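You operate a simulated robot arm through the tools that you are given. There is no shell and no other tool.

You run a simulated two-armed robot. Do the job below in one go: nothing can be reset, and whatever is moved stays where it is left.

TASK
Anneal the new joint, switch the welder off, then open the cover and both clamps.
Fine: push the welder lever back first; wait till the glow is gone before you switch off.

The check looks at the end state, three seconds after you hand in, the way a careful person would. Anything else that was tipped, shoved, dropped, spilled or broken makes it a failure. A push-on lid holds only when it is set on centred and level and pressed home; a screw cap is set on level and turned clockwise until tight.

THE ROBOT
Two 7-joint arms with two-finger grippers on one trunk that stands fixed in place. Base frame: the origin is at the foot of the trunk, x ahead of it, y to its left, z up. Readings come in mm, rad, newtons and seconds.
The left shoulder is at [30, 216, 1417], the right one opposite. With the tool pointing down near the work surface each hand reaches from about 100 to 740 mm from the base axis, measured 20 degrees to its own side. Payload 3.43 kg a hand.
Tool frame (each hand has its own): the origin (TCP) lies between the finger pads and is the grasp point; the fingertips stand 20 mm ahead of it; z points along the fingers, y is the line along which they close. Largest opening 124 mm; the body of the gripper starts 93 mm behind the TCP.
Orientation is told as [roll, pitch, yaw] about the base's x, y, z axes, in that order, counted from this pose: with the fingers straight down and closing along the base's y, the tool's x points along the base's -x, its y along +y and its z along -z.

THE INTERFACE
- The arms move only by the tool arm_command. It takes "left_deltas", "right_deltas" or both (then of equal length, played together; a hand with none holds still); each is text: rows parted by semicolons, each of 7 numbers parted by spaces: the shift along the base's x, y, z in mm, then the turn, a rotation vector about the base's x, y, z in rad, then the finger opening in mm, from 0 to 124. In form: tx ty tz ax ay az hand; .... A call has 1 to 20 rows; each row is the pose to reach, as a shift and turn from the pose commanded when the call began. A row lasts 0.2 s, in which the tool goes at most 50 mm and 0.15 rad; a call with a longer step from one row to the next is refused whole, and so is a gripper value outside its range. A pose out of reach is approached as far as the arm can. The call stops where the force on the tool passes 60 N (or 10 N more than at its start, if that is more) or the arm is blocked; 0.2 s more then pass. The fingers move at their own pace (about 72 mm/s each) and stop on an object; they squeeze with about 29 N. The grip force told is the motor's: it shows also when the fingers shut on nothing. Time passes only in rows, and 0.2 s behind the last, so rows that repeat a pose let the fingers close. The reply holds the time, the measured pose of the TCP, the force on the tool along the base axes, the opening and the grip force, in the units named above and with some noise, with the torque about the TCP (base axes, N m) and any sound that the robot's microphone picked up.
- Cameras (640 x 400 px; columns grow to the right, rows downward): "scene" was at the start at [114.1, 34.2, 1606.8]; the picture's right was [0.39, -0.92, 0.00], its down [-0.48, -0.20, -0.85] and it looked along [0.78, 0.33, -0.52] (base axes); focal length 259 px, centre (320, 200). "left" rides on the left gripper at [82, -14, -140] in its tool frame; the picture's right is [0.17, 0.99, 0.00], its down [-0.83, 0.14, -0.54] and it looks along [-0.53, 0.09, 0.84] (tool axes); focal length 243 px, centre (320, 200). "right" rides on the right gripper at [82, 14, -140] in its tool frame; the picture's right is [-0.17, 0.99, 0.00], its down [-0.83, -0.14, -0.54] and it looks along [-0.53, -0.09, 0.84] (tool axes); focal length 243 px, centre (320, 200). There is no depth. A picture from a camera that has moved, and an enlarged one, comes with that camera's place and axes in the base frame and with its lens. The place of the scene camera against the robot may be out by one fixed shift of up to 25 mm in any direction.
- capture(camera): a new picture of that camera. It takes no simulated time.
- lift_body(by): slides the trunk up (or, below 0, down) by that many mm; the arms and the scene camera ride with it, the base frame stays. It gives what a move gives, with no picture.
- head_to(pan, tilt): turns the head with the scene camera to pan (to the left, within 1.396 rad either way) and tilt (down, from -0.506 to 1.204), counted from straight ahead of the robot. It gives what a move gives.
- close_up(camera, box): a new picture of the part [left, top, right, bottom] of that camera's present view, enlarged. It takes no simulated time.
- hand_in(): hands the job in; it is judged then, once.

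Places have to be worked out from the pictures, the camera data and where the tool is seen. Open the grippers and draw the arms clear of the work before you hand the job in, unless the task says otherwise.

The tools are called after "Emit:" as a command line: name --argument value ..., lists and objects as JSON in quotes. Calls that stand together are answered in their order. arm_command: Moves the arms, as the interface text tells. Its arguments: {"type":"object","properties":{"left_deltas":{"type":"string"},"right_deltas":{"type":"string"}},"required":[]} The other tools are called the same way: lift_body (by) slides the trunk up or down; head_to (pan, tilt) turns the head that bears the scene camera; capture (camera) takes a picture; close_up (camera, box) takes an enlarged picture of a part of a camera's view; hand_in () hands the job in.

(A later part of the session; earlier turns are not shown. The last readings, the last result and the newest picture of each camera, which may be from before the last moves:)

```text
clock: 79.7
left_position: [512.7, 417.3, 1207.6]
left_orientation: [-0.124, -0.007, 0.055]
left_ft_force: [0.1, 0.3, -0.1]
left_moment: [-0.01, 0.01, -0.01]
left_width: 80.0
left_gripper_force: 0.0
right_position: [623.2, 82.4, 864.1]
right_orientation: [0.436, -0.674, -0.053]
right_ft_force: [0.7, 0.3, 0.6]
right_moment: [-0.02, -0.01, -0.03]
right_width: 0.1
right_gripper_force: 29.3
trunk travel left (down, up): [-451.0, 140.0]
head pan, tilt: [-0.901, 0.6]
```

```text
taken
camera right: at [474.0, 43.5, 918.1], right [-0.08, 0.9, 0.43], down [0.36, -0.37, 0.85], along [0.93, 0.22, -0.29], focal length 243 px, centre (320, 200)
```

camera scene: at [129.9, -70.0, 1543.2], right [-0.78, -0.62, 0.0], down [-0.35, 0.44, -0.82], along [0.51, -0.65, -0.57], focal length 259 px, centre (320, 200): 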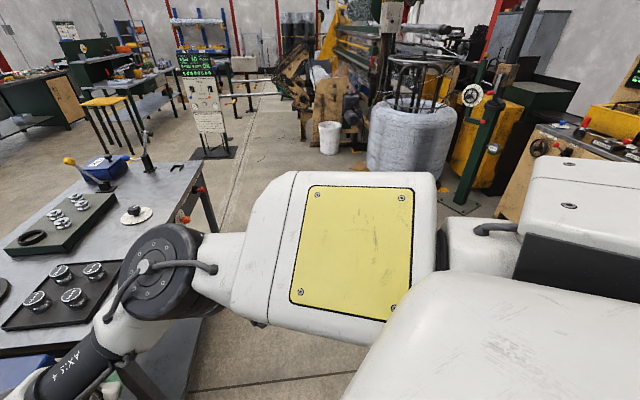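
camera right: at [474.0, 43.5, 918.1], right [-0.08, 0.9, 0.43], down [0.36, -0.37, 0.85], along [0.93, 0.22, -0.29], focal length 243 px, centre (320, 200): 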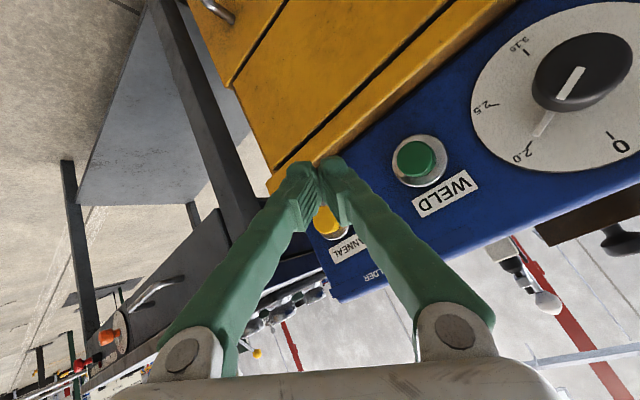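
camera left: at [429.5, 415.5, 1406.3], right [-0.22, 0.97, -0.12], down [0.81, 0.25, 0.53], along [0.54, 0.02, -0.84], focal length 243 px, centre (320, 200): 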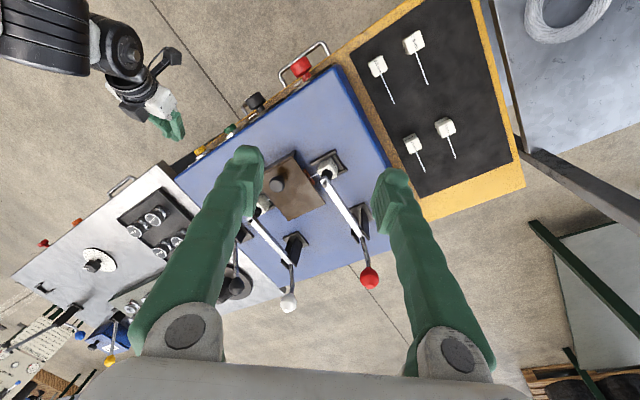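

The lowering worked: the hand is at (623, 82, 864), right in front of ANNEAL. I move the tip up and forward to about 12 mm before the cap.

Emit:
arm_command --right_deltas "8 0 6 0 0 0 0; 16 0 12 0 0 0 0; 26 1 15 0 0 0 0; 36 2 16 0 0 0 0; 46 2 16 0 0 0 0; 56 3 16 0 0 0 0; 66 3 16 0 0 0 0; 74 3 16 0 0 0 0; 74 3 16 0 0 0 0"

Emit:
capture --camera "right"

```text
clock: 81.9
left_position: [511.1, 416.5, 1206.8]
left_orientation: [-0.123, -0.007, 0.054]
left_ft_force: [-0.2, -0.6, -0.1]
left_moment: [0.05, 0.01, 0.01]
left_width: 80.2
left_gripper_force: 0.0
right_position: [695.5, 88.1, 902.5]
right_orientation: [0.472, -0.669, -0.122]
right_ft_force: [0.2, 0.3, -0.3]
right_moment: [-0.01, 0.01, 0.02]
right_width: 0.0
right_gripper_force: 29.1
right hand out of reach, approached as far as the arm can: row 5, 6, 7, 8, 9
trunk travel left (down, up): [-451.0, 140.0]
head pan, tilt: [-0.901, 0.6]
stopped in row 9 (right hand): the arm was blocked; the commanded pose is now the measured one
```

```text
taken
camera right: at [546.2, 53.8, 954.2], right [-0.04, 0.89, 0.45], down [0.35, -0.41, 0.84], along [0.94, 0.19, -0.29], focal length 243 px, centre (320, 200)
```

right: 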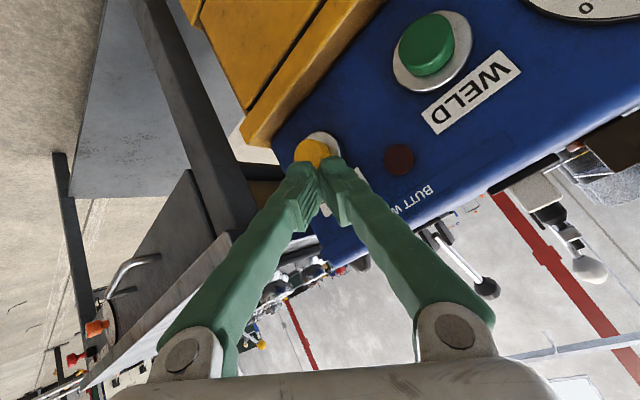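

The tip is now about 26 mm too high, above the cap. I back off 10 mm and lower the trunk by 15 mm.

Emit:
arm_command --right_deltas "-5 -5 0 0 0 0 0; -10 -10 0 0 0 0 0; -10 -10 0 0 0 0 0"

Emit:
lift_body --by -15

Emit:
capture --camera "right"

```text
clock: 82.7
left_position: [512.9, 418.1, 1207.6]
left_orientation: [-0.122, -0.009, 0.053]
left_ft_force: [1.5, 0.2, -0.2]
left_moment: [0.02, -0.03, -0.02]
left_width: 79.9
left_gripper_force: 0.0
right_position: [680.0, 86.7, 906.3]
right_orientation: [0.469, -0.671, -0.116]
right_ft_force: [-0.2, 0.0, -0.2]
right_moment: [-0.03, 0.02, -0.01]
right_width: 0.0
right_gripper_force: 29.3
right hand out of reach, approached as far as the arm can: row 1, 2, 3
trunk travel left (down, up): [-451.0, 140.0]
head pan, tilt: [-0.901, 0.6]
```

```text
clock: 83.3
left_position: [513.1, 417.3, 1191.5]
left_orientation: [-0.123, -0.009, 0.054]
left_ft_force: [0.4, -0.6, 0.0]
left_moment: [0.0, 0.01, -0.01]
left_width: 79.9
left_gripper_force: 0.2
right_position: [680.6, 82.2, 889.0]
right_orientation: [0.465, -0.666, -0.117]
right_ft_force: [0.2, 0.6, 0.6]
right_moment: [0.0, 0.02, -0.01]
right_width: 0.0
right_gripper_force: 28.8
trunk travel left (down, up): [-436.0, 155.0]
head pan, tilt: [-0.901, 0.6]
```

```text
taken
camera right: at [531.0, 47.6, 940.6], right [-0.04, 0.89, 0.45], down [0.35, -0.41, 0.84], along [0.94, 0.19, -0.29], focal length 243 px, centre (320, 200)
```

right: 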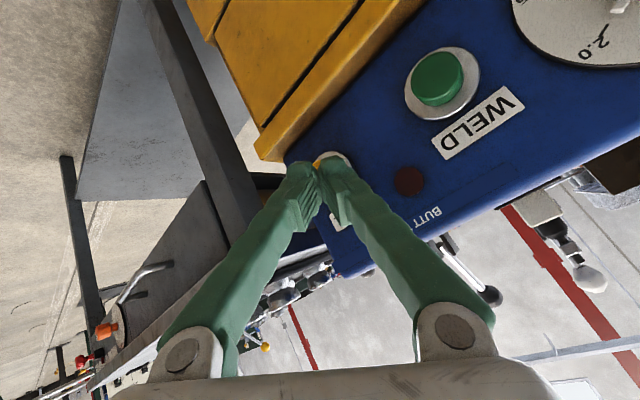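

The tip is now at about (693, 90, 875), a few mm high still. I lower the trunk 12 mm more.

Emit:
lift_body --by -12

Emit:
arm_command --right_deltas "4 2 0 0 0 0 0; 8 4 0 0 0 0 0; 8 4 0 0 0 0 0"

Emit:
capture --camera "right"

Emit:
capture --camera "left"

```text
clock: 83.9
left_position: [513.1, 417.8, 1180.3]
left_orientation: [-0.122, -0.008, 0.053]
left_ft_force: [0.3, -0.7, 0.1]
left_moment: [-0.01, -0.02, -0.02]
left_width: 80.1
left_gripper_force: 0.0
right_position: [680.8, 78.3, 874.8]
right_orientation: [0.46, -0.667, -0.116]
right_ft_force: [-1.0, 0.3, -0.3]
right_moment: [-0.02, 0.03, 0.03]
right_width: 0.0
right_gripper_force: 29.2
trunk travel left (down, up): [-424.0, 167.0]
head pan, tilt: [-0.901, 0.6]
```

```text
clock: 84.7
left_position: [513.1, 417.0, 1180.4]
left_orientation: [-0.123, -0.006, 0.055]
left_ft_force: [-0.4, 0.8, 0.0]
left_moment: [0.0, -0.01, -0.02]
left_width: 80.0
left_gripper_force: 0.0
right_position: [693.9, 79.5, 881.6]
right_orientation: [0.472, -0.671, -0.132]
right_ft_force: [0.5, 0.2, -0.1]
right_moment: [0.0, 0.01, 0.02]
right_width: 0.0
right_gripper_force: 29.4
trunk travel left (down, up): [-424.0, 167.0]
head pan, tilt: [-0.901, 0.6]
```

```text
taken
camera right: at [544.2, 48.5, 932.2], right [-0.03, 0.89, 0.45], down [0.34, -0.42, 0.84], along [0.94, 0.18, -0.29], focal length 243 px, centre (320, 200)
```

right: 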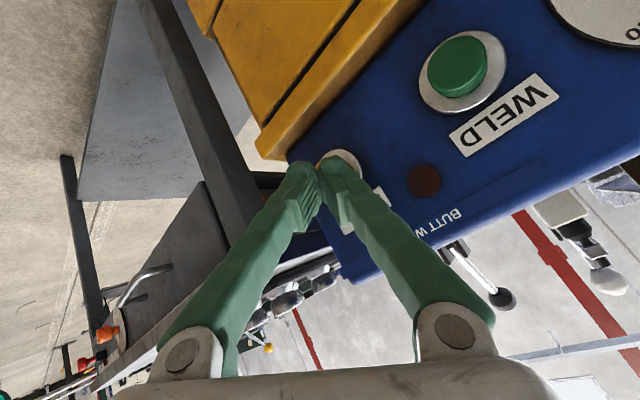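

```text
taken
camera left: at [429.6, 415.5, 1319.2], right [-0.22, 0.97, -0.12], down [0.81, 0.25, 0.53], along [0.54, 0.02, -0.84], focal length 243 px, centre (320, 200)
```

left: 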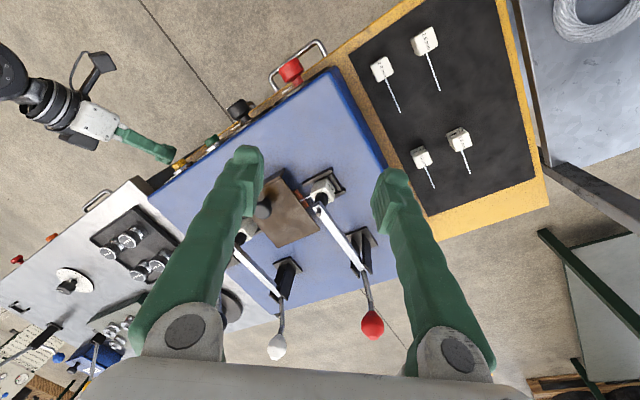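

From the left camera I can see the right fingertips right by the yellow button. I enlarge that to judge the gap.

Emit:
close_up --camera "left" --box '[110, 110, 240, 200]'

Emit:
close_up --camera "right" --box '[250, 110, 410, 240]'

```text
4.44 times, centred on (175, 155) of left
camera zoom: at [429.6, 415.5, 1319.2], right [-0.22, 0.97, -0.12], down [0.81, 0.25, 0.53], along [0.54, 0.02, -0.84], focal length 1078 px, centre (964, 400)
```

zoom: 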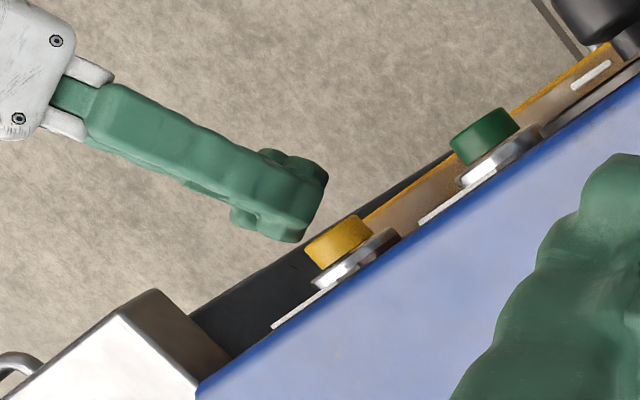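

```text
3.08 times, centred on (330, 175) of right
camera zoom: at [544.2, 48.5, 932.2], right [-0.03, 0.89, 0.45], down [0.34, -0.42, 0.84], along [0.94, 0.18, -0.29], focal length 746 px, centre (289, 277)
```

zoom: 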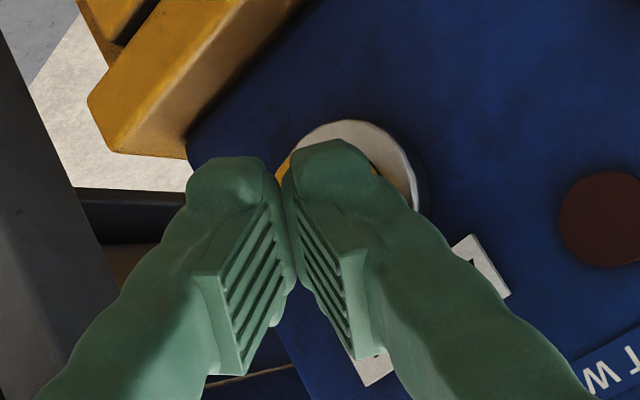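

The tip is about 10 mm from the cap and about 10 mm too far right of centre. I advance in small steps, leftward and forward, until I feel the cap.

Emit:
arm_command --right_deltas "2 4 -1 0 0 0 0; 4 8 -2 0 0 0 0; 6 10 -3 0 0 0 0; 9 12 -3 0 0 0 0; 12 14 -3 0 0 0 0; 15 16 -3 0 0 0 0"

Emit:
close_up --camera "left" --box '[110, 110, 240, 200]'

Emit:
close_up --camera "right" --box '[250, 110, 410, 240]'

```text
clock: 86.1
left_position: [511.2, 416.5, 1182.1]
left_orientation: [-0.121, -0.012, 0.055]
left_ft_force: [0.7, 0.2, 0.4]
left_moment: [-0.02, 0.0, -0.01]
left_width: 80.2
left_gripper_force: 0.0
right_position: [715.4, 87.9, 880.7]
right_orientation: [0.482, -0.668, -0.16]
right_ft_force: [-12.3, -6.4, 11.9]
right_moment: [0.19, 0.01, 0.02]
right_width: 0.0
right_gripper_force: 29.4
trunk travel left (down, up): [-424.0, 167.0]
head pan, tilt: [-0.901, 0.6]
heard: click
```

```text
4.44 times, centred on (175, 155) of left
camera zoom: at [427.0, 414.3, 1320.5], right [-0.22, 0.97, -0.12], down [0.81, 0.25, 0.53], along [0.54, 0.02, -0.84], focal length 1078 px, centre (964, 400)
```

zoom: 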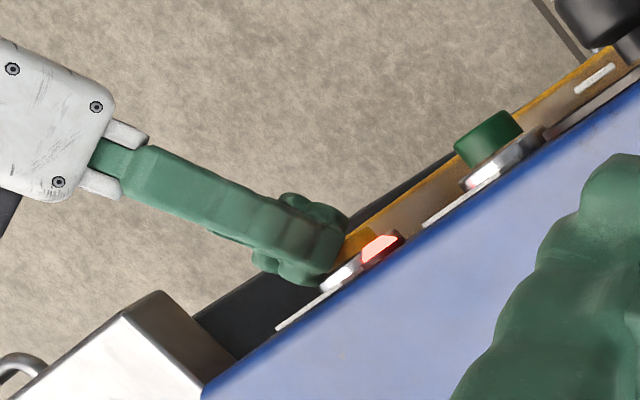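

```text
3.08 times, centred on (330, 175) of right
camera zoom: at [563.8, 57.7, 932.2], right [-0.01, 0.89, 0.46], down [0.33, -0.43, 0.84], along [0.94, 0.16, -0.29], focal length 746 px, centre (289, 277)
```

zoom: 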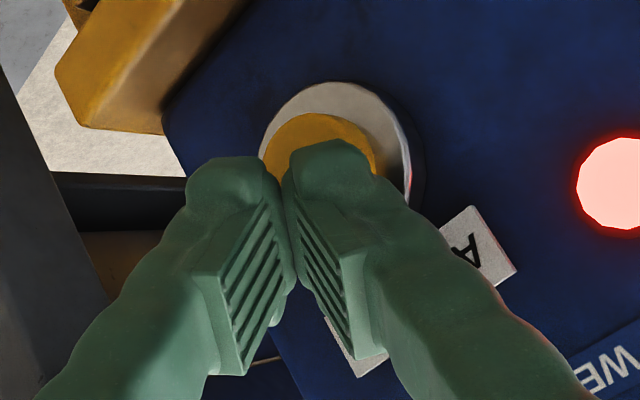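

A click, and the lamp beside ANNEAL glows. While holding, I check the joint at the cover for its glow.

Emit:
close_up --camera "left" --box '[230, 150, 380, 270]'

Emit:
capture --camera "left"

```text
3.33 times, centred on (305, 210) of left
camera zoom: at [427.0, 414.3, 1320.5], right [-0.22, 0.97, -0.12], down [0.81, 0.25, 0.53], along [0.54, 0.02, -0.84], focal length 809 px, centre (370, 167)
```

zoom: 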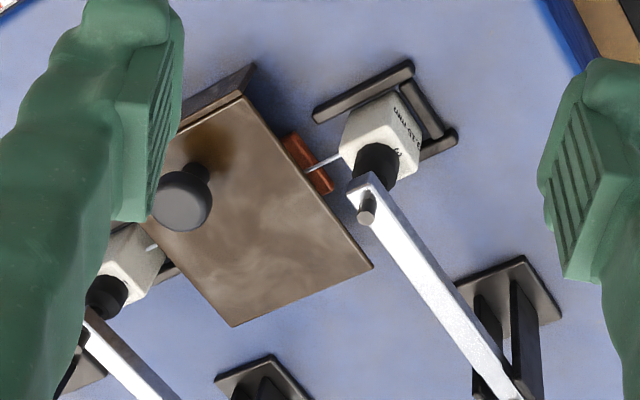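

```text
taken
camera left: at [427.0, 414.3, 1320.5], right [-0.22, 0.97, -0.12], down [0.81, 0.25, 0.53], along [0.54, 0.02, -0.84], focal length 243 px, centre (320, 200)
```

left: 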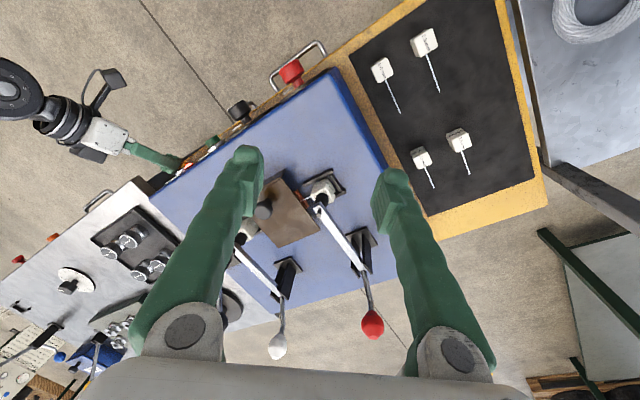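

The joint itself is hidden under the cover, but the lamp is lit. I hold the button for another second and look at the lamp again.

Emit:
arm_command --right_deltas "0 0 0 0 0 0 0; 0 0 0 0 0 0 0; 0 0 0 0 0 0 0; 0 0 0 0 0 0 0"

Emit:
close_up --camera "right" --box '[250, 60, 470, 240]'

Emit:
close_up --camera "left" --box '[230, 150, 380, 270]'

```text
clock: 87.1
left_position: [511.3, 416.0, 1182.9]
left_orientation: [-0.121, -0.01, 0.052]
left_ft_force: [0.5, 0.7, -0.5]
left_moment: [0.02, -0.02, 0.04]
left_width: 79.7
left_gripper_force: 0.0
right_position: [714.6, 86.7, 878.0]
right_orientation: [0.472, -0.671, -0.153]
right_ft_force: [-8.2, -9.3, 14.5]
right_moment: [0.19, -0.15, 0.0]
right_width: 0.0
right_gripper_force: 28.3
trunk travel left (down, up): [-424.0, 167.0]
head pan, tilt: [-0.901, 0.6]
```

```text
2.22 times, centred on (360, 150) of right
camera zoom: at [563.2, 56.0, 929.6], right [-0.01, 0.89, 0.46], down [0.33, -0.43, 0.84], along [0.94, 0.16, -0.29], focal length 539 px, centre (231, 311)
```

zoom: 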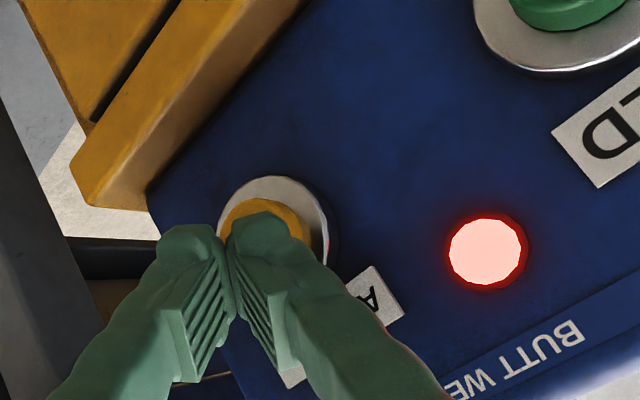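

```text
3.33 times, centred on (305, 210) of left
camera zoom: at [427.0, 414.1, 1320.6], right [-0.22, 0.97, -0.12], down [0.81, 0.25, 0.53], along [0.54, 0.02, -0.84], focal length 809 px, centre (370, 167)
```

zoom: 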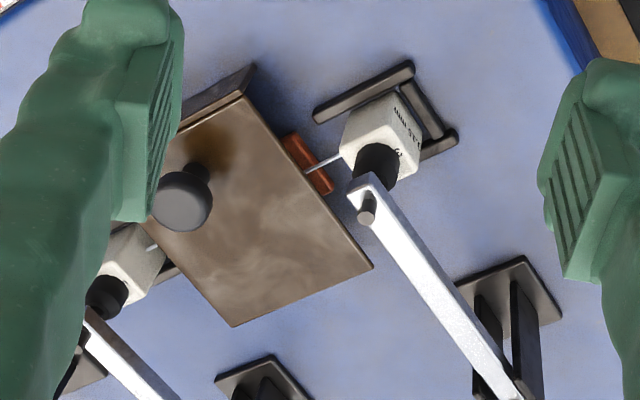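

The lamp is steady. I hold about one more second, then release straight back from the cap.

Emit:
arm_command --right_deltas "0 0 0 0 0 0 0; 0 0 0 0 0 0 0; 0 0 0 0 0 0 0; -3 -3 0 0 0 0 0; -8 -8 0 0 0 0 0; -16 -16 0 0 0 0 0"

Emit:
capture --camera "right"

```text
clock: 88.5
left_position: [512.6, 417.7, 1180.7]
left_orientation: [-0.122, -0.008, 0.055]
left_ft_force: [0.3, 1.0, 0.1]
left_moment: [0.0, 0.01, 0.01]
left_width: 79.8
left_gripper_force: 0.0
right_position: [688.1, 80.1, 868.2]
right_orientation: [0.457, -0.663, -0.121]
right_ft_force: [-0.6, -0.6, -0.3]
right_moment: [0.0, -0.03, 0.03]
right_width: 0.0
right_gripper_force: 29.0
trunk travel left (down, up): [-424.0, 167.0]
head pan, tilt: [-0.901, 0.6]
```

```text
taken
camera right: at [538.0, 48.0, 921.7], right [-0.03, 0.89, 0.45], down [0.35, -0.41, 0.84], along [0.94, 0.18, -0.3], focal length 243 px, centre (320, 200)
```

right: 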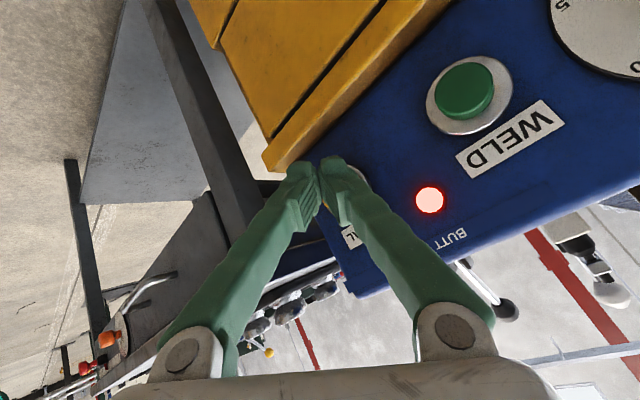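

The lamp stays lit after release, so the anneal is running and I must wait for the glow to fade. Meanwhile I draw the right hand back from the panel, keeping its camera on the lamp.

Emit:
arm_command --right_deltas "-10 -10 2 0 0 0 0; -20 -20 4 0 0 0 0; -30 -30 6 0 0 0 0; -40 -40 8 0 0 0 0; -50 -50 10 0 0 0 0; -60 -60 12 0 0 0 0; -70 -70 15 0 0 0 0; -70 -70 15 0 0 0 0"

Emit:
capture --camera "right"

Emit:
head_to --pan 0.4 --tilt 0.75

Emit:
capture --camera "scene"

```text
clock: 90.3
left_position: [514.0, 417.4, 1179.8]
left_orientation: [-0.123, -0.009, 0.055]
left_ft_force: [0.3, -0.4, 0.0]
left_moment: [-0.02, -0.01, -0.01]
left_width: 80.0
left_gripper_force: 0.1
right_position: [614.2, 21.8, 894.5]
right_orientation: [0.47, -0.671, -0.121]
right_ft_force: [-0.5, 0.1, 0.0]
right_moment: [-0.01, 0.02, 0.01]
right_width: 0.1
right_gripper_force: 28.7
trunk travel left (down, up): [-424.0, 167.0]
head pan, tilt: [-0.901, 0.6]
```

```text
taken
camera right: at [464.9, -11.8, 945.8], right [-0.04, 0.89, 0.45], down [0.34, -0.41, 0.84], along [0.94, 0.19, -0.29], focal length 243 px, centre (320, 200)
```

right: 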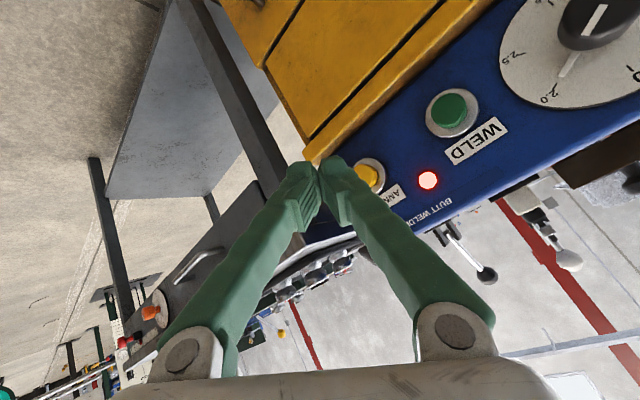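

```text
clock: 91.8
left_position: [514.1, 417.5, 1178.9]
left_orientation: [-0.122, -0.009, 0.055]
left_ft_force: [-0.1, -0.8, 0.9]
left_moment: [-0.02, 0.01, 0.02]
left_width: 80.0
left_gripper_force: 0.1
right_position: [614.7, 22.6, 893.3]
right_orientation: [0.47, -0.668, -0.121]
right_ft_force: [0.5, 0.1, 0.1]
right_moment: [0.0, 0.0, 0.03]
right_width: 0.0
right_gripper_force: 29.7
trunk travel left (down, up): [-424.0, 167.0]
head pan, tilt: [0.4, 0.75]
```

```text
taken
camera scene: at [189.6, 31.4, 1431.6], right [0.39, -0.92, 0.0], down [-0.63, -0.26, -0.73], along [0.67, 0.28, -0.68], focal length 259 px, centre (320, 200)
```

scene: 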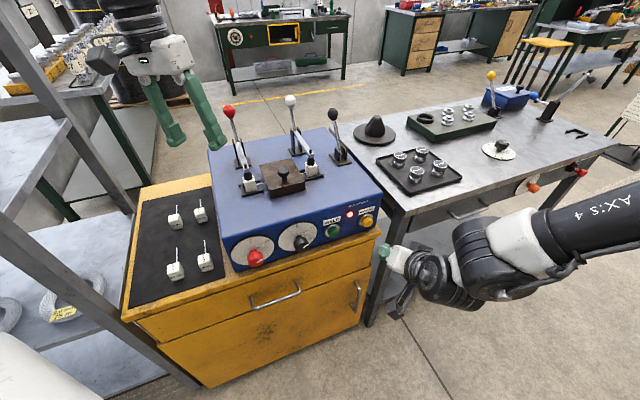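

The scene camera also sees the lamp, still lit. While waiting I bring the left hand above the red knob, yawed 45° so the fingers close along the panel, staying well clear of it.

Emit:
arm_command --left_deltas "0 -13 -10 0.044 0.021 0.072 80; 0 -26 -20 0.088 0.041 0.144 80; 0 -38 -32 0.131 0.062 0.216 80; 1 -51 -46 0.175 0.082 0.288 80; 1 -64 -62 0.219 0.103 0.36 80; 1 -77 -80 0.263 0.123 0.431 80; 1 -90 -100 0.307 0.144 0.503 80; 2 -102 -120 0.35 0.164 0.575 80; 2 -115 -145 0.394 0.185 0.647 80; 2 -128 -169 0.438 0.205 0.719 80; 2 -128 -169 0.438 0.205 0.719 80"

Emit:
capture --camera "scene"

Emit:
capture --camera "left"

```text
clock: 94.2
left_position: [560.3, 445.0, 1006.8]
left_orientation: [0.311, 0.03, 0.759]
left_ft_force: [-1.3, 0.5, 0.9]
left_moment: [-0.04, -0.05, -0.02]
left_width: 79.7
left_gripper_force: 0.0
left hand out of reach, approached as far as the arm can: row 6, 7, 8, 9, 10, 11
right_position: [612.9, 20.8, 895.1]
right_orientation: [0.47, -0.673, -0.12]
right_ft_force: [-0.8, -0.9, -0.2]
right_moment: [0.01, 0.02, -0.02]
right_width: 0.3
right_gripper_force: 29.1
trunk travel left (down, up): [-424.0, 167.0]
head pan, tilt: [0.4, 0.75]
```

```text
taken
camera scene: at [186.8, 30.7, 1432.1], right [0.39, -0.92, 0.0], down [-0.63, -0.27, -0.73], along [0.68, 0.28, -0.68], focal length 259 px, centre (320, 200)
```

scene: 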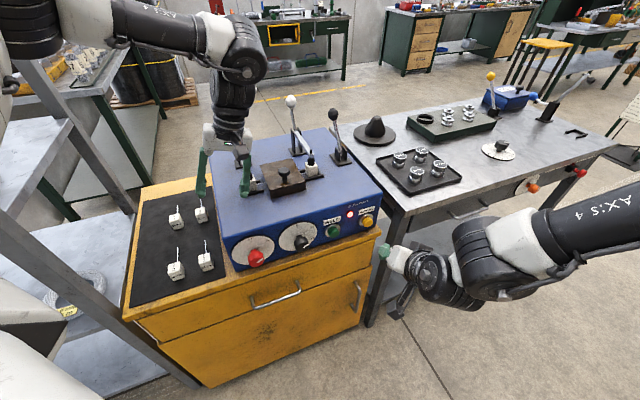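

```text
taken
camera left: at [542.0, 350.3, 1136.3], right [-0.76, 0.57, 0.31], down [0.64, 0.56, 0.53], along [0.13, 0.6, -0.79], focal length 243 px, centre (320, 200)
```

left: 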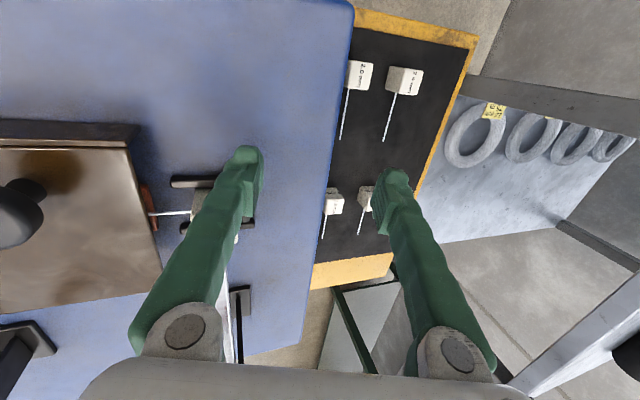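

The hand drifted toward the red clamp instead, at a joint limit. No contact force shows, but I raise it straight up right away.

Emit:
arm_command --left_deltas "0 0 25 0 0 0 80; 0 0 50 0 0 0 80; 0 0 80 0 0 0 80; 0 0 110 0 0 0 80; 0 0 140 0 0 0 80"

Emit:
capture --camera "scene"

Emit:
close_up --camera "scene" --box '[190, 90, 390, 280]'

```text
clock: 95.4
left_position: [523.2, 466.8, 1114.0]
left_orientation: [0.298, 0.027, 0.758]
left_ft_force: [-0.3, -0.3, 0.0]
left_moment: [0.02, -0.01, 0.05]
left_width: 79.8
left_gripper_force: 0.1
left hand out of reach, approached as far as the arm can: row 1, 2, 3, 4, 5
right_position: [613.3, 21.6, 893.8]
right_orientation: [0.47, -0.669, -0.12]
right_ft_force: [-0.2, -0.1, -1.0]
right_moment: [-0.02, 0.01, 0.0]
right_width: 0.0
right_gripper_force: 28.4
trunk travel left (down, up): [-424.0, 167.0]
head pan, tilt: [0.4, 0.75]
```

```text
taken
camera scene: at [188.8, 31.1, 1431.8], right [0.39, -0.92, 0.0], down [-0.63, -0.27, -0.73], along [0.67, 0.28, -0.68], focal length 259 px, centre (320, 200)
```

scene: 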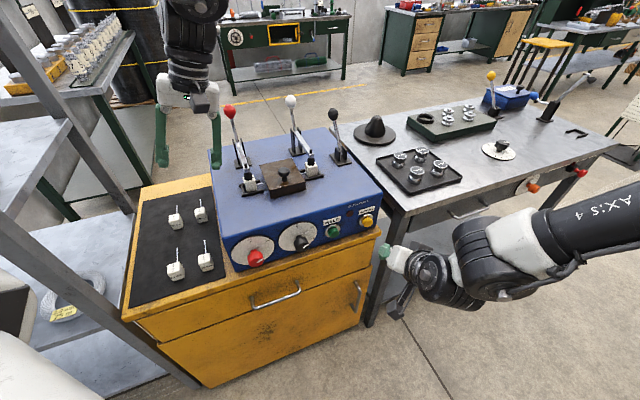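

```text
2.11 times, centred on (290, 185) of scene
camera zoom: at [188.8, 31.1, 1431.8], right [0.39, -0.92, 0.0], down [-0.63, -0.27, -0.73], along [0.67, 0.28, -0.68], focal length 546 px, centre (383, 232)
```

zoom: 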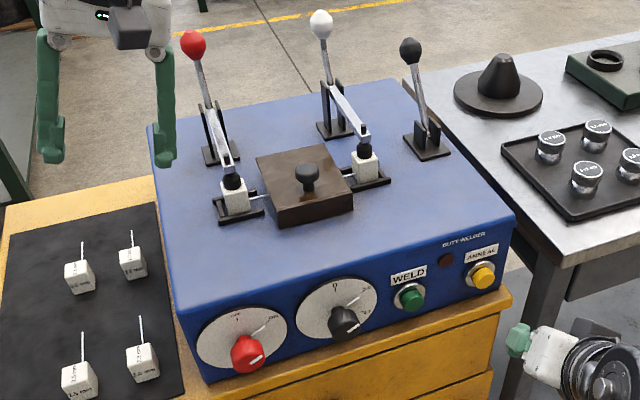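

The lamp is now dark and nothing on the machine was disturbed. The left arm fails when its wrist is above the shoulder, so I raise the trunk by 100 mm before going to the red knob.

Emit:
lift_body --by 100

Emit:
capture --camera "scene"

```text
clock: 96.7
left_position: [513.4, 467.3, 1298.0]
left_orientation: [0.182, -0.095, 0.761]
left_ft_force: [0.3, -0.2, -0.1]
left_moment: [-0.01, 0.05, 0.02]
left_width: 80.2
left_gripper_force: 0.1
right_position: [640.3, 22.5, 1097.2]
right_orientation: [0.501, -0.838, -0.141]
right_ft_force: [0.3, 0.1, 0.0]
right_moment: [0.0, -0.03, -0.05]
right_width: 0.2
right_gripper_force: 29.1
trunk travel left (down, up): [-524.0, 67.0]
head pan, tilt: [0.4, 0.75]
```

```text
taken
camera scene: at [143.0, 31.6, 1545.7], right [0.39, -0.92, 0.0], down [-0.63, -0.27, -0.73], along [0.67, 0.28, -0.68], focal length 259 px, centre (320, 200)
```

scene: 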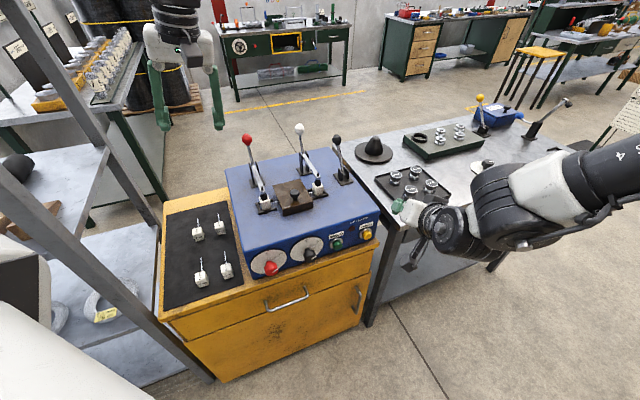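

Both hands came up with the trunk. I lower the left hand in the open space left of the knob first, so its wrist drops below the shoulder.

Emit:
arm_command --left_deltas "-3 -8 -26 0 0 0 80; -6 -17 -52 0 0 0 80; -9 -25 -78 0 0 0 80; -12 -34 -104 0 0 0 80; -15 -42 -130 0 0 0 80; -18 -50 -156 0 0 0 80; -21 -59 -182 0 0 0 80; -23 -67 -208 0 0 0 80; -23 -67 -208 0 0 0 80"

Emit:
capture --camera "left"

```text
clock: 98.7
left_position: [538.8, 495.7, 1111.2]
left_orientation: [0.179, -0.096, 0.759]
left_ft_force: [0.5, 0.1, 0.5]
left_moment: [0.01, -0.01, 0.04]
left_width: 80.1
left_gripper_force: 0.0
left hand out of reach, approached as far as the arm can: row 1, 2, 3, 4, 5, 6, 7, 8, 9
right_position: [641.9, 21.8, 1098.6]
right_orientation: [0.501, -0.839, -0.143]
right_ft_force: [0.8, 0.6, 0.2]
right_moment: [-0.01, -0.01, -0.01]
right_width: 0.0
right_gripper_force: 29.2
trunk travel left (down, up): [-524.0, 67.0]
head pan, tilt: [0.4, 0.75]
```

```text
taken
camera left: at [496.5, 402.2, 1237.1], right [-0.8, 0.58, 0.16], down [0.53, 0.56, 0.63], along [0.28, 0.59, -0.76], focal length 243 px, centre (320, 200)
```

left: 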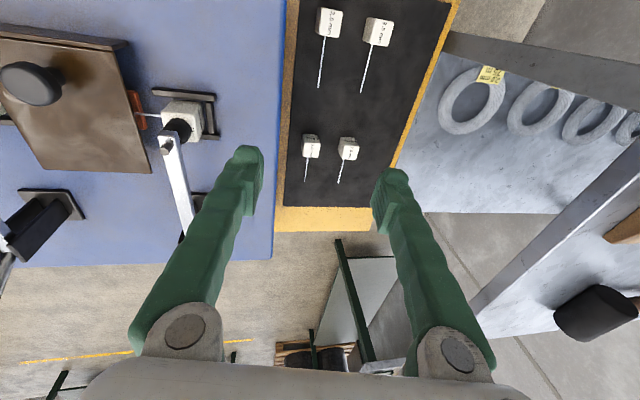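

With positive yaw the left wrist is at its limit. The fingers close along the same line with yaw -135°, which should suit this arm, so I turn the hand the other way round while up in free space.

Emit:
arm_command --left_deltas "0 0 10 0 0 -0.14 80; 0 0 20 0 0 -0.28 80; 0 0 30 0 0 -0.42 80; 0 0 40 0 0 -0.56 80; 0 0 50 0 0 -0.7 80; 0 -5 60 0 0 -0.84 80; -5 -10 60 0 0 -0.98 80; -10 -15 60 0 0 -1.12 80; -10 -20 60 0 0 -1.26 80; -10 -25 60 0 0 -1.4 80; -10 -30 60 0 0 -1.54 80; -10 -35 60 0 0 -1.68 80; -10 -40 60 0 0 -1.82 80; -10 -45 60 0 0 -1.96 80; -10 -50 60 0 0 -2.1 80; -10 -55 60 0 0 -2.24 80; -10 -60 60 0 0 -2.38 80; -10 -65 60 0 0 -2.52 80; -10 -70 60 0 0 -2.66 80; -10 -75 60 0 0 -2.8 80"

Emit:
capture --camera "scene"

Emit:
capture --camera "left"

```text
clock: 102.9
left_position: [515.2, 409.6, 1172.6]
left_orientation: [0.18, -0.098, -2.043]
left_ft_force: [0.1, 0.3, 0.3]
left_moment: [0.03, 0.01, 0.01]
left_width: 79.7
left_gripper_force: 0.0
right_position: [640.0, 22.3, 1098.1]
right_orientation: [0.502, -0.838, -0.141]
right_ft_force: [0.4, 0.0, -0.1]
right_moment: [0.0, -0.01, 0.02]
right_width: 0.0
right_gripper_force: 29.0
trunk travel left (down, up): [-524.0, 67.0]
head pan, tilt: [0.4, 0.75]
```

```text
taken
camera scene: at [142.3, 31.1, 1546.1], right [0.39, -0.92, 0.0], down [-0.63, -0.27, -0.73], along [0.67, 0.28, -0.68], focal length 259 px, centre (320, 200)
```

scene: 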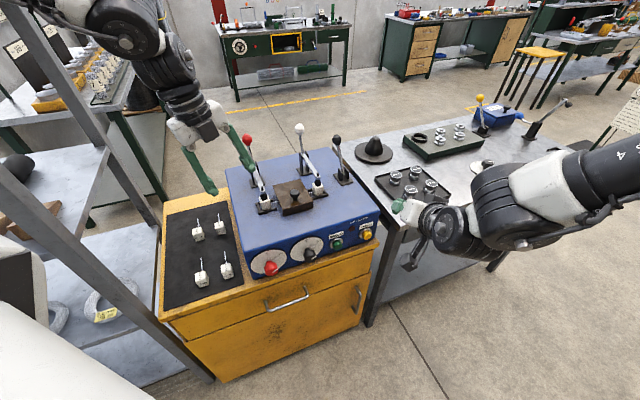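

```text
taken
camera left: at [522.2, 511.3, 1298.3], right [0.95, -0.28, 0.16], down [-0.31, -0.71, 0.63], along [-0.06, -0.65, -0.76], focal length 243 px, centre (320, 200)
```

left: 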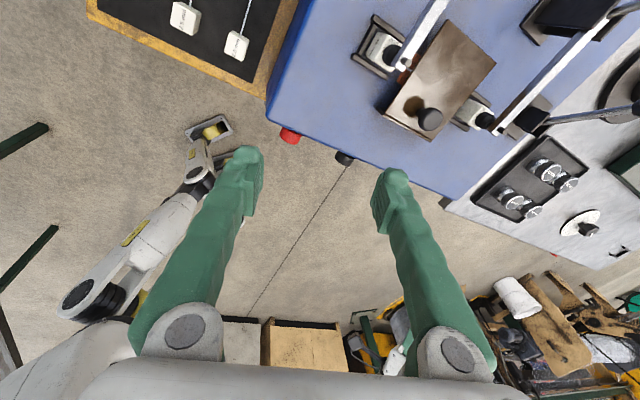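

That worked: yaw is -2.04 with no limit, and this view confirms the knob at about (480, 321). I now finish the turn, tilt the wrist toward the right by 0.35 rad, and come to a spot above the knob.

Emit:
arm_command --left_deltas "1 -13 -13 0.039 0.037 -0.033 80; 2 -26 -27 0.078 0.075 -0.066 80; 3 -39 -40 0.117 0.112 -0.099 80; 4 -52 -53 0.156 0.15 -0.132 80; 5 -65 -67 0.196 0.187 -0.166 80; 5 -77 -80 0.235 0.224 -0.199 80; 6 -90 -93 0.274 0.262 -0.232 80; 7 -103 -106 0.313 0.299 -0.265 80; 8 -116 -120 0.352 0.337 -0.298 80; 9 -129 -133 0.391 0.374 -0.331 80; 9 -129 -133 0.391 0.374 -0.331 80"

Emit:
capture --camera "scene"

Emit:
capture --camera "left"

```text
clock: 105.3
left_position: [458.6, 352.0, 1034.0]
left_orientation: [-0.341, 0.003, -2.353]
left_ft_force: [0.3, -0.9, 1.0]
left_moment: [0.0, 0.01, 0.0]
left_width: 80.2
left_gripper_force: 0.0
left hand out of reach, approached as far as the arm can: row 8, 9, 10, 11
right_position: [640.2, 21.8, 1099.1]
right_orientation: [0.498, -0.84, -0.142]
right_ft_force: [0.2, -0.7, -0.2]
right_moment: [-0.01, -0.05, 0.02]
right_width: 0.0
right_gripper_force: 29.1
trunk travel left (down, up): [-524.0, 67.0]
head pan, tilt: [0.4, 0.75]
```

```text
taken
camera scene: at [141.4, 31.4, 1546.2], right [0.39, -0.92, 0.0], down [-0.63, -0.27, -0.73], along [0.67, 0.28, -0.68], focal length 259 px, centre (320, 200)
```

scene: 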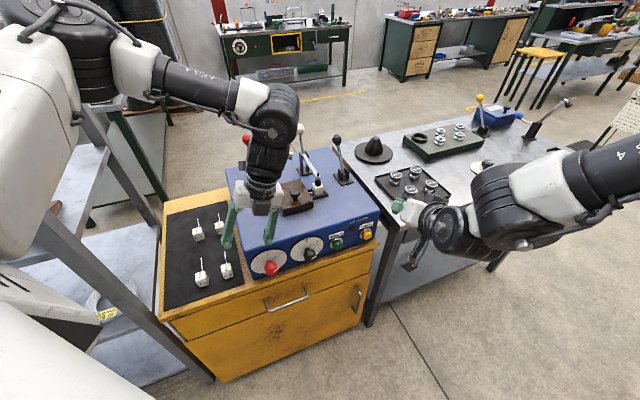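

```text
taken
camera left: at [540.3, 385.6, 1170.5], right [0.78, -0.54, -0.33], down [-0.36, -0.81, 0.46], along [-0.51, -0.24, -0.82], focal length 243 px, centre (320, 200)
```

left: 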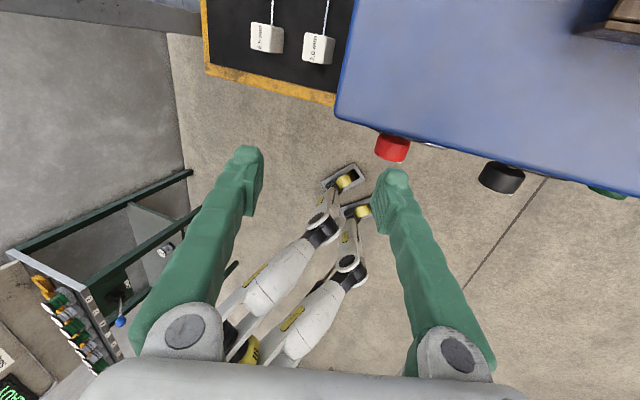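

The knob measures (481, 320, 878). The inward tilt is out of reach, so I start the grip from straight above instead: level the tool and come to 120 mm above the knob.

Emit:
arm_command --left_deltas "4 -5 -6 -0.04 -0.04 0 80; 8 -10 -12 -0.08 -0.08 0 80; 12 -16 -18 -0.12 -0.12 0 80; 15 -21 -23 -0.16 -0.16 0 80; 18 -26 -28 -0.2 -0.2 0 80; 22 -32 -34 -0.24 -0.24 0 80; 22 -32 -34 -0.24 -0.24 0 80"

Emit:
capture --camera "left"

Emit:
capture --camera "scene"

```text
clock: 106.9
left_position: [484.3, 322.5, 998.6]
left_orientation: [-0.01, 0.002, -2.35]
left_ft_force: [0.0, -0.2, -0.4]
left_moment: [0.03, 0.02, 0.03]
left_width: 80.0
left_gripper_force: 0.1
right_position: [640.8, 21.7, 1098.5]
right_orientation: [0.498, -0.841, -0.143]
right_ft_force: [-0.3, -0.4, -0.3]
right_moment: [0.03, -0.04, -0.02]
right_width: 0.2
right_gripper_force: 28.5
trunk travel left (down, up): [-524.0, 67.0]
head pan, tilt: [0.4, 0.75]
```

```text
taken
camera left: at [533.1, 389.5, 1137.4], right [0.82, -0.58, -0.01], down [-0.48, -0.69, 0.54], along [-0.32, -0.43, -0.84], focal length 243 px, centre (320, 200)
```

left: 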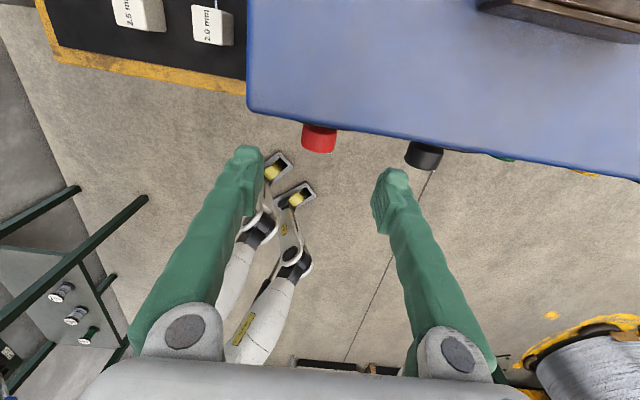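

```text
taken
camera scene: at [142.1, 31.3, 1546.1], right [0.39, -0.92, 0.0], down [-0.63, -0.27, -0.73], along [0.67, 0.28, -0.68], focal length 259 px, centre (320, 200)
```

scene: 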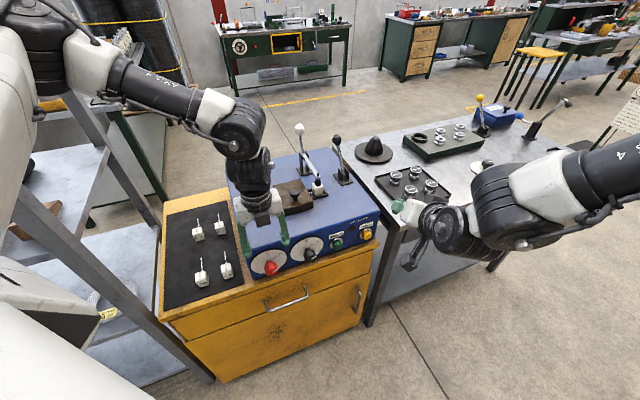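

The red knob is centred between the fingers, about 120 mm below. I descend straight down to its centre height, then close on it.

Emit:
arm_command --left_deltas "0 0 -20 0 0 0 80; 0 -1 -40 0 0 0 80; 0 -2 -60 0 0 0 80; -1 -2 -80 0 0 0 80; -1 -3 -100 0 0 0 80; -1 -3 -120 0 0 0 80; -1 -3 -120 0 0 0 80"

Emit:
capture --camera "left"

Emit:
close_up --camera "scene" --box '[210, 190, 350, 300]'

```text
clock: 108.5
left_position: [483.7, 319.4, 875.8]
left_orientation: [-0.01, 0.002, -2.353]
left_ft_force: [0.0, 0.0, 0.7]
left_moment: [-0.02, 0.01, -0.01]
left_width: 79.9
left_gripper_force: 0.1
right_position: [640.9, 21.5, 1098.0]
right_orientation: [0.5, -0.84, -0.14]
right_ft_force: [0.7, -0.1, -0.3]
right_moment: [0.03, 0.0, -0.03]
right_width: 0.0
right_gripper_force: 29.1
trunk travel left (down, up): [-524.0, 67.0]
head pan, tilt: [0.4, 0.75]
```

```text
taken
camera left: at [532.3, 385.4, 1016.2], right [0.82, -0.58, -0.01], down [-0.48, -0.69, 0.54], along [-0.32, -0.43, -0.84], focal length 243 px, centre (320, 200)
```

left: 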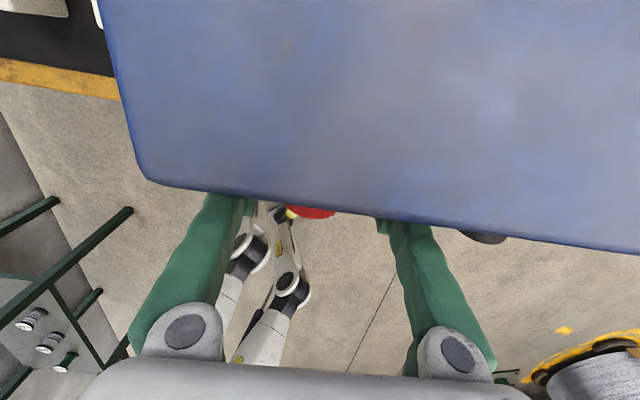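

```text
3.64 times, centred on (280, 245) of scene
camera zoom: at [141.8, 31.3, 1546.2], right [0.39, -0.92, 0.0], down [-0.63, -0.27, -0.73], along [0.67, 0.28, -0.68], focal length 943 px, centre (466, 36)
```

zoom: 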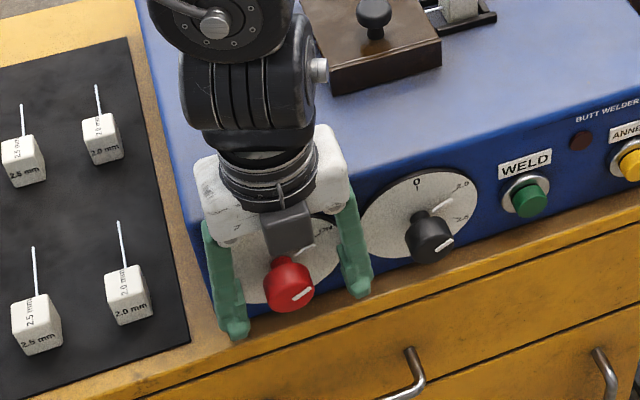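

The fingers straddle the red knob nicely. I close them on it.

Emit:
arm_command --left_deltas "0 0 0 0 0 0 20; 0 0 0 0 0 0 20; 0 0 0 0 0 0 20; 0 0 0 0 0 0 20"

Emit:
close_up --camera "scene" --box '[230, 230, 320, 290]'

```text
clock: 109.5
left_position: [480.5, 322.3, 875.3]
left_orientation: [-0.016, 0.001, -2.353]
left_ft_force: [-12.4, 12.1, -7.5]
left_moment: [0.38, -0.44, 0.27]
left_width: 30.2
left_gripper_force: 45.1
right_position: [639.7, 22.8, 1098.1]
right_orientation: [0.497, -0.842, -0.141]
right_ft_force: [-0.5, 1.7, -0.1]
right_moment: [0.01, -0.01, 0.02]
right_width: 0.0
right_gripper_force: 28.8
trunk travel left (down, up): [-524.0, 67.0]
head pan, tilt: [0.4, 0.75]
```

```text
6.67 times, centred on (275, 260) of scene
camera zoom: at [140.7, 33.6, 1546.0], right [0.39, -0.92, 0.0], down [-0.63, -0.27, -0.73], along [0.67, 0.28, -0.68], focal length 1729 px, centre (620, -200)
```

zoom: 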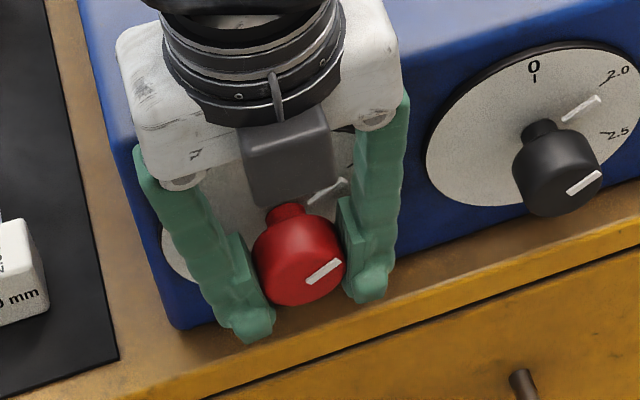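

The knob is gripped at 30 mm. I centre the hand on it by a few mm and turn counter-clockwise (as the operator sees it) by 0.5 rad, about the knob's axis.

Emit:
arm_command --left_deltas "-3 3 0 0 0 0 20; -3 3 0 -0.07 -0.07 0 20; -3 3 0 -0.14 -0.14 0 20; -3 3 0 -0.21 -0.21 0 20; -3 3 0 -0.28 -0.28 0 20; -3 3 0 -0.35 -0.35 0 20; -3 3 0 -0.35 -0.35 0 20"

Emit:
close_up --camera "scene" --box '[230, 230, 320, 290]'

Emit:
capture --camera "scene"

```text
clock: 111.1
left_position: [482.1, 321.5, 876.2]
left_orientation: [0.482, -0.004, -2.353]
left_ft_force: [3.7, -18.9, -39.6]
left_moment: [-0.38, 0.39, -0.44]
left_width: 30.3
left_gripper_force: 44.8
right_position: [643.6, 22.3, 1096.2]
right_orientation: [0.5, -0.836, -0.14]
right_ft_force: [-0.2, 0.3, 0.9]
right_moment: [0.03, -0.04, 0.03]
right_width: 0.0
right_gripper_force: 28.9
trunk travel left (down, up): [-524.0, 67.0]
head pan, tilt: [0.4, 0.75]
```

```text
6.67 times, centred on (275, 260) of scene
camera zoom: at [146.0, 30.9, 1545.6], right [0.39, -0.92, 0.0], down [-0.63, -0.27, -0.73], along [0.67, 0.28, -0.68], focal length 1729 px, centre (620, -200)
```

zoom: 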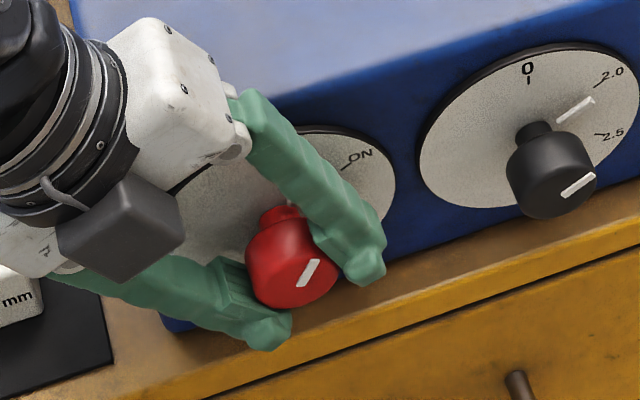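

```text
taken
camera scene: at [146.0, 30.9, 1545.6], right [0.39, -0.92, 0.0], down [-0.63, -0.27, -0.73], along [0.67, 0.28, -0.68], focal length 259 px, centre (320, 200)
```

scene: 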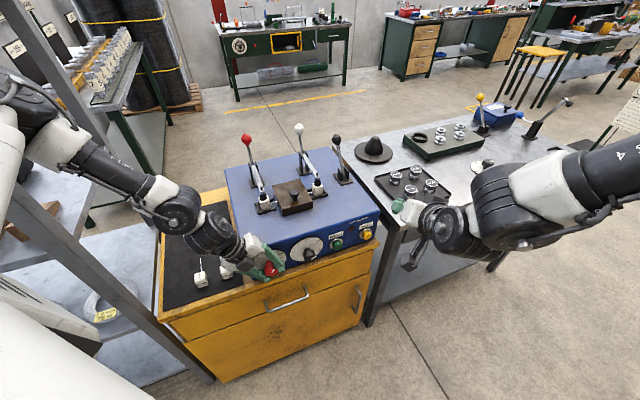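

The knob follows: its pointer has turned by about 29°. The force shows the knob axis is slightly below my turning centre, so I shift a few mm along the fingers while turning another 0.45 rad.

Emit:
arm_command --left_deltas "1 -1 -3 0 0 0 20; 2 -2 -4 -0.06 -0.06 0 20; 2 -2 -5 -0.12 -0.12 0 20; 2 -2 -5 -0.18 -0.18 0 20; 3 -3 -5 -0.25 -0.25 0 20; 3 -3 -5 -0.32 -0.32 0 20; 3 -3 -5 -0.32 -0.32 0 20"

Emit:
close_up --camera "scene" --box '[230, 230, 320, 290]'

Emit:
capture --camera "scene"

```text
clock: 112.5
left_position: [483.9, 324.5, 878.5]
left_orientation: [0.859, -0.025, -2.367]
left_ft_force: [20.4, -33.1, -36.7]
left_moment: [0.29, -0.29, 0.26]
left_width: 31.2
left_gripper_force: 45.2
left hand out of reach, approached as far as the arm can: row 5, 6
right_position: [644.0, 23.3, 1098.0]
right_orientation: [0.498, -0.837, -0.141]
right_ft_force: [-0.3, 1.6, -1.1]
right_moment: [-0.05, -0.01, -0.06]
right_width: 0.1
right_gripper_force: 28.9
trunk travel left (down, up): [-524.0, 67.0]
head pan, tilt: [0.4, 0.75]
stopped in row 6 (left hand): the force on the tool passed its limit at 99 N (the readings are from after the stop); the commanded pose is now the measured one
```

```text
6.67 times, centred on (275, 260) of scene
camera zoom: at [145.5, 33.4, 1545.8], right [0.39, -0.92, 0.0], down [-0.63, -0.27, -0.73], along [0.67, 0.28, -0.68], focal length 1729 px, centre (620, -200)
```

zoom: 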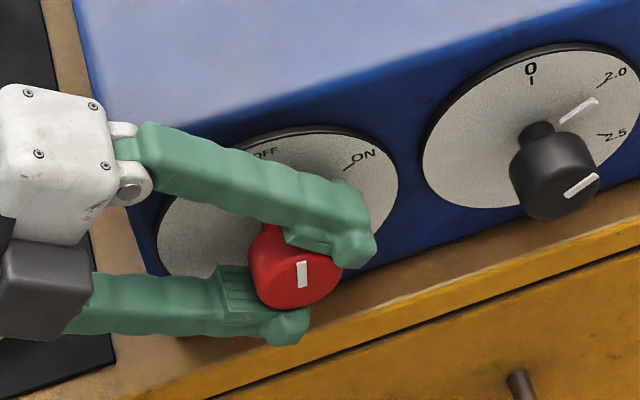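

```text
taken
camera scene: at [145.5, 33.4, 1545.8], right [0.39, -0.92, 0.0], down [-0.63, -0.27, -0.73], along [0.67, 0.28, -0.68], focal length 259 px, centre (320, 200)
```

scene: 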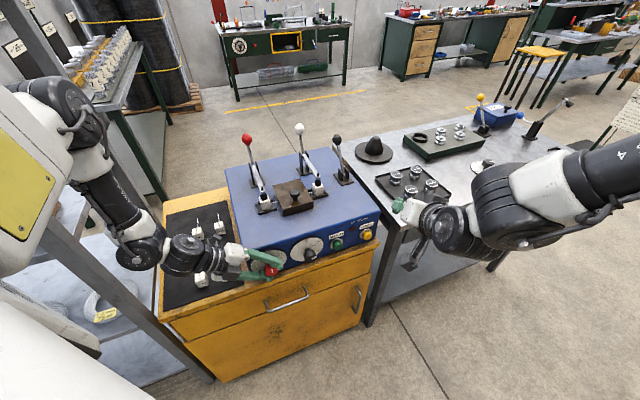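

The pointer is nearly vertical, maybe 12° short of OFF, and the arm hit a force limit. I check the left camera and the white blocks beside the hand before continuing.

Emit:
capture --camera "left"

Emit:
close_up --camera "scene" --box '[150, 200, 300, 310]'

```text
taken
camera left: at [461.9, 464.6, 956.6], right [0.58, -0.33, 0.74], down [-0.81, -0.35, 0.48], along [0.1, -0.88, -0.47], focal length 243 px, centre (320, 200)
```

left: 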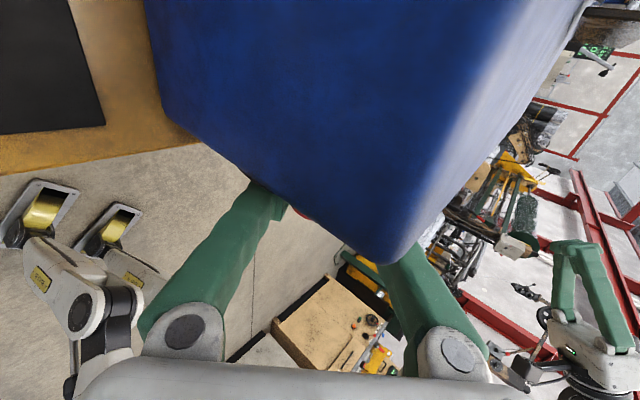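

```text
3.64 times, centred on (225, 255) of scene
camera zoom: at [145.5, 33.4, 1545.8], right [0.39, -0.92, 0.0], down [-0.63, -0.27, -0.73], along [0.67, 0.28, -0.68], focal length 943 px, centre (666, 0)
```

zoom: 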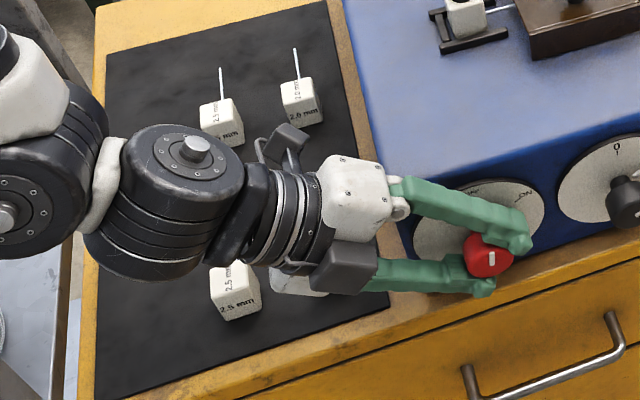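

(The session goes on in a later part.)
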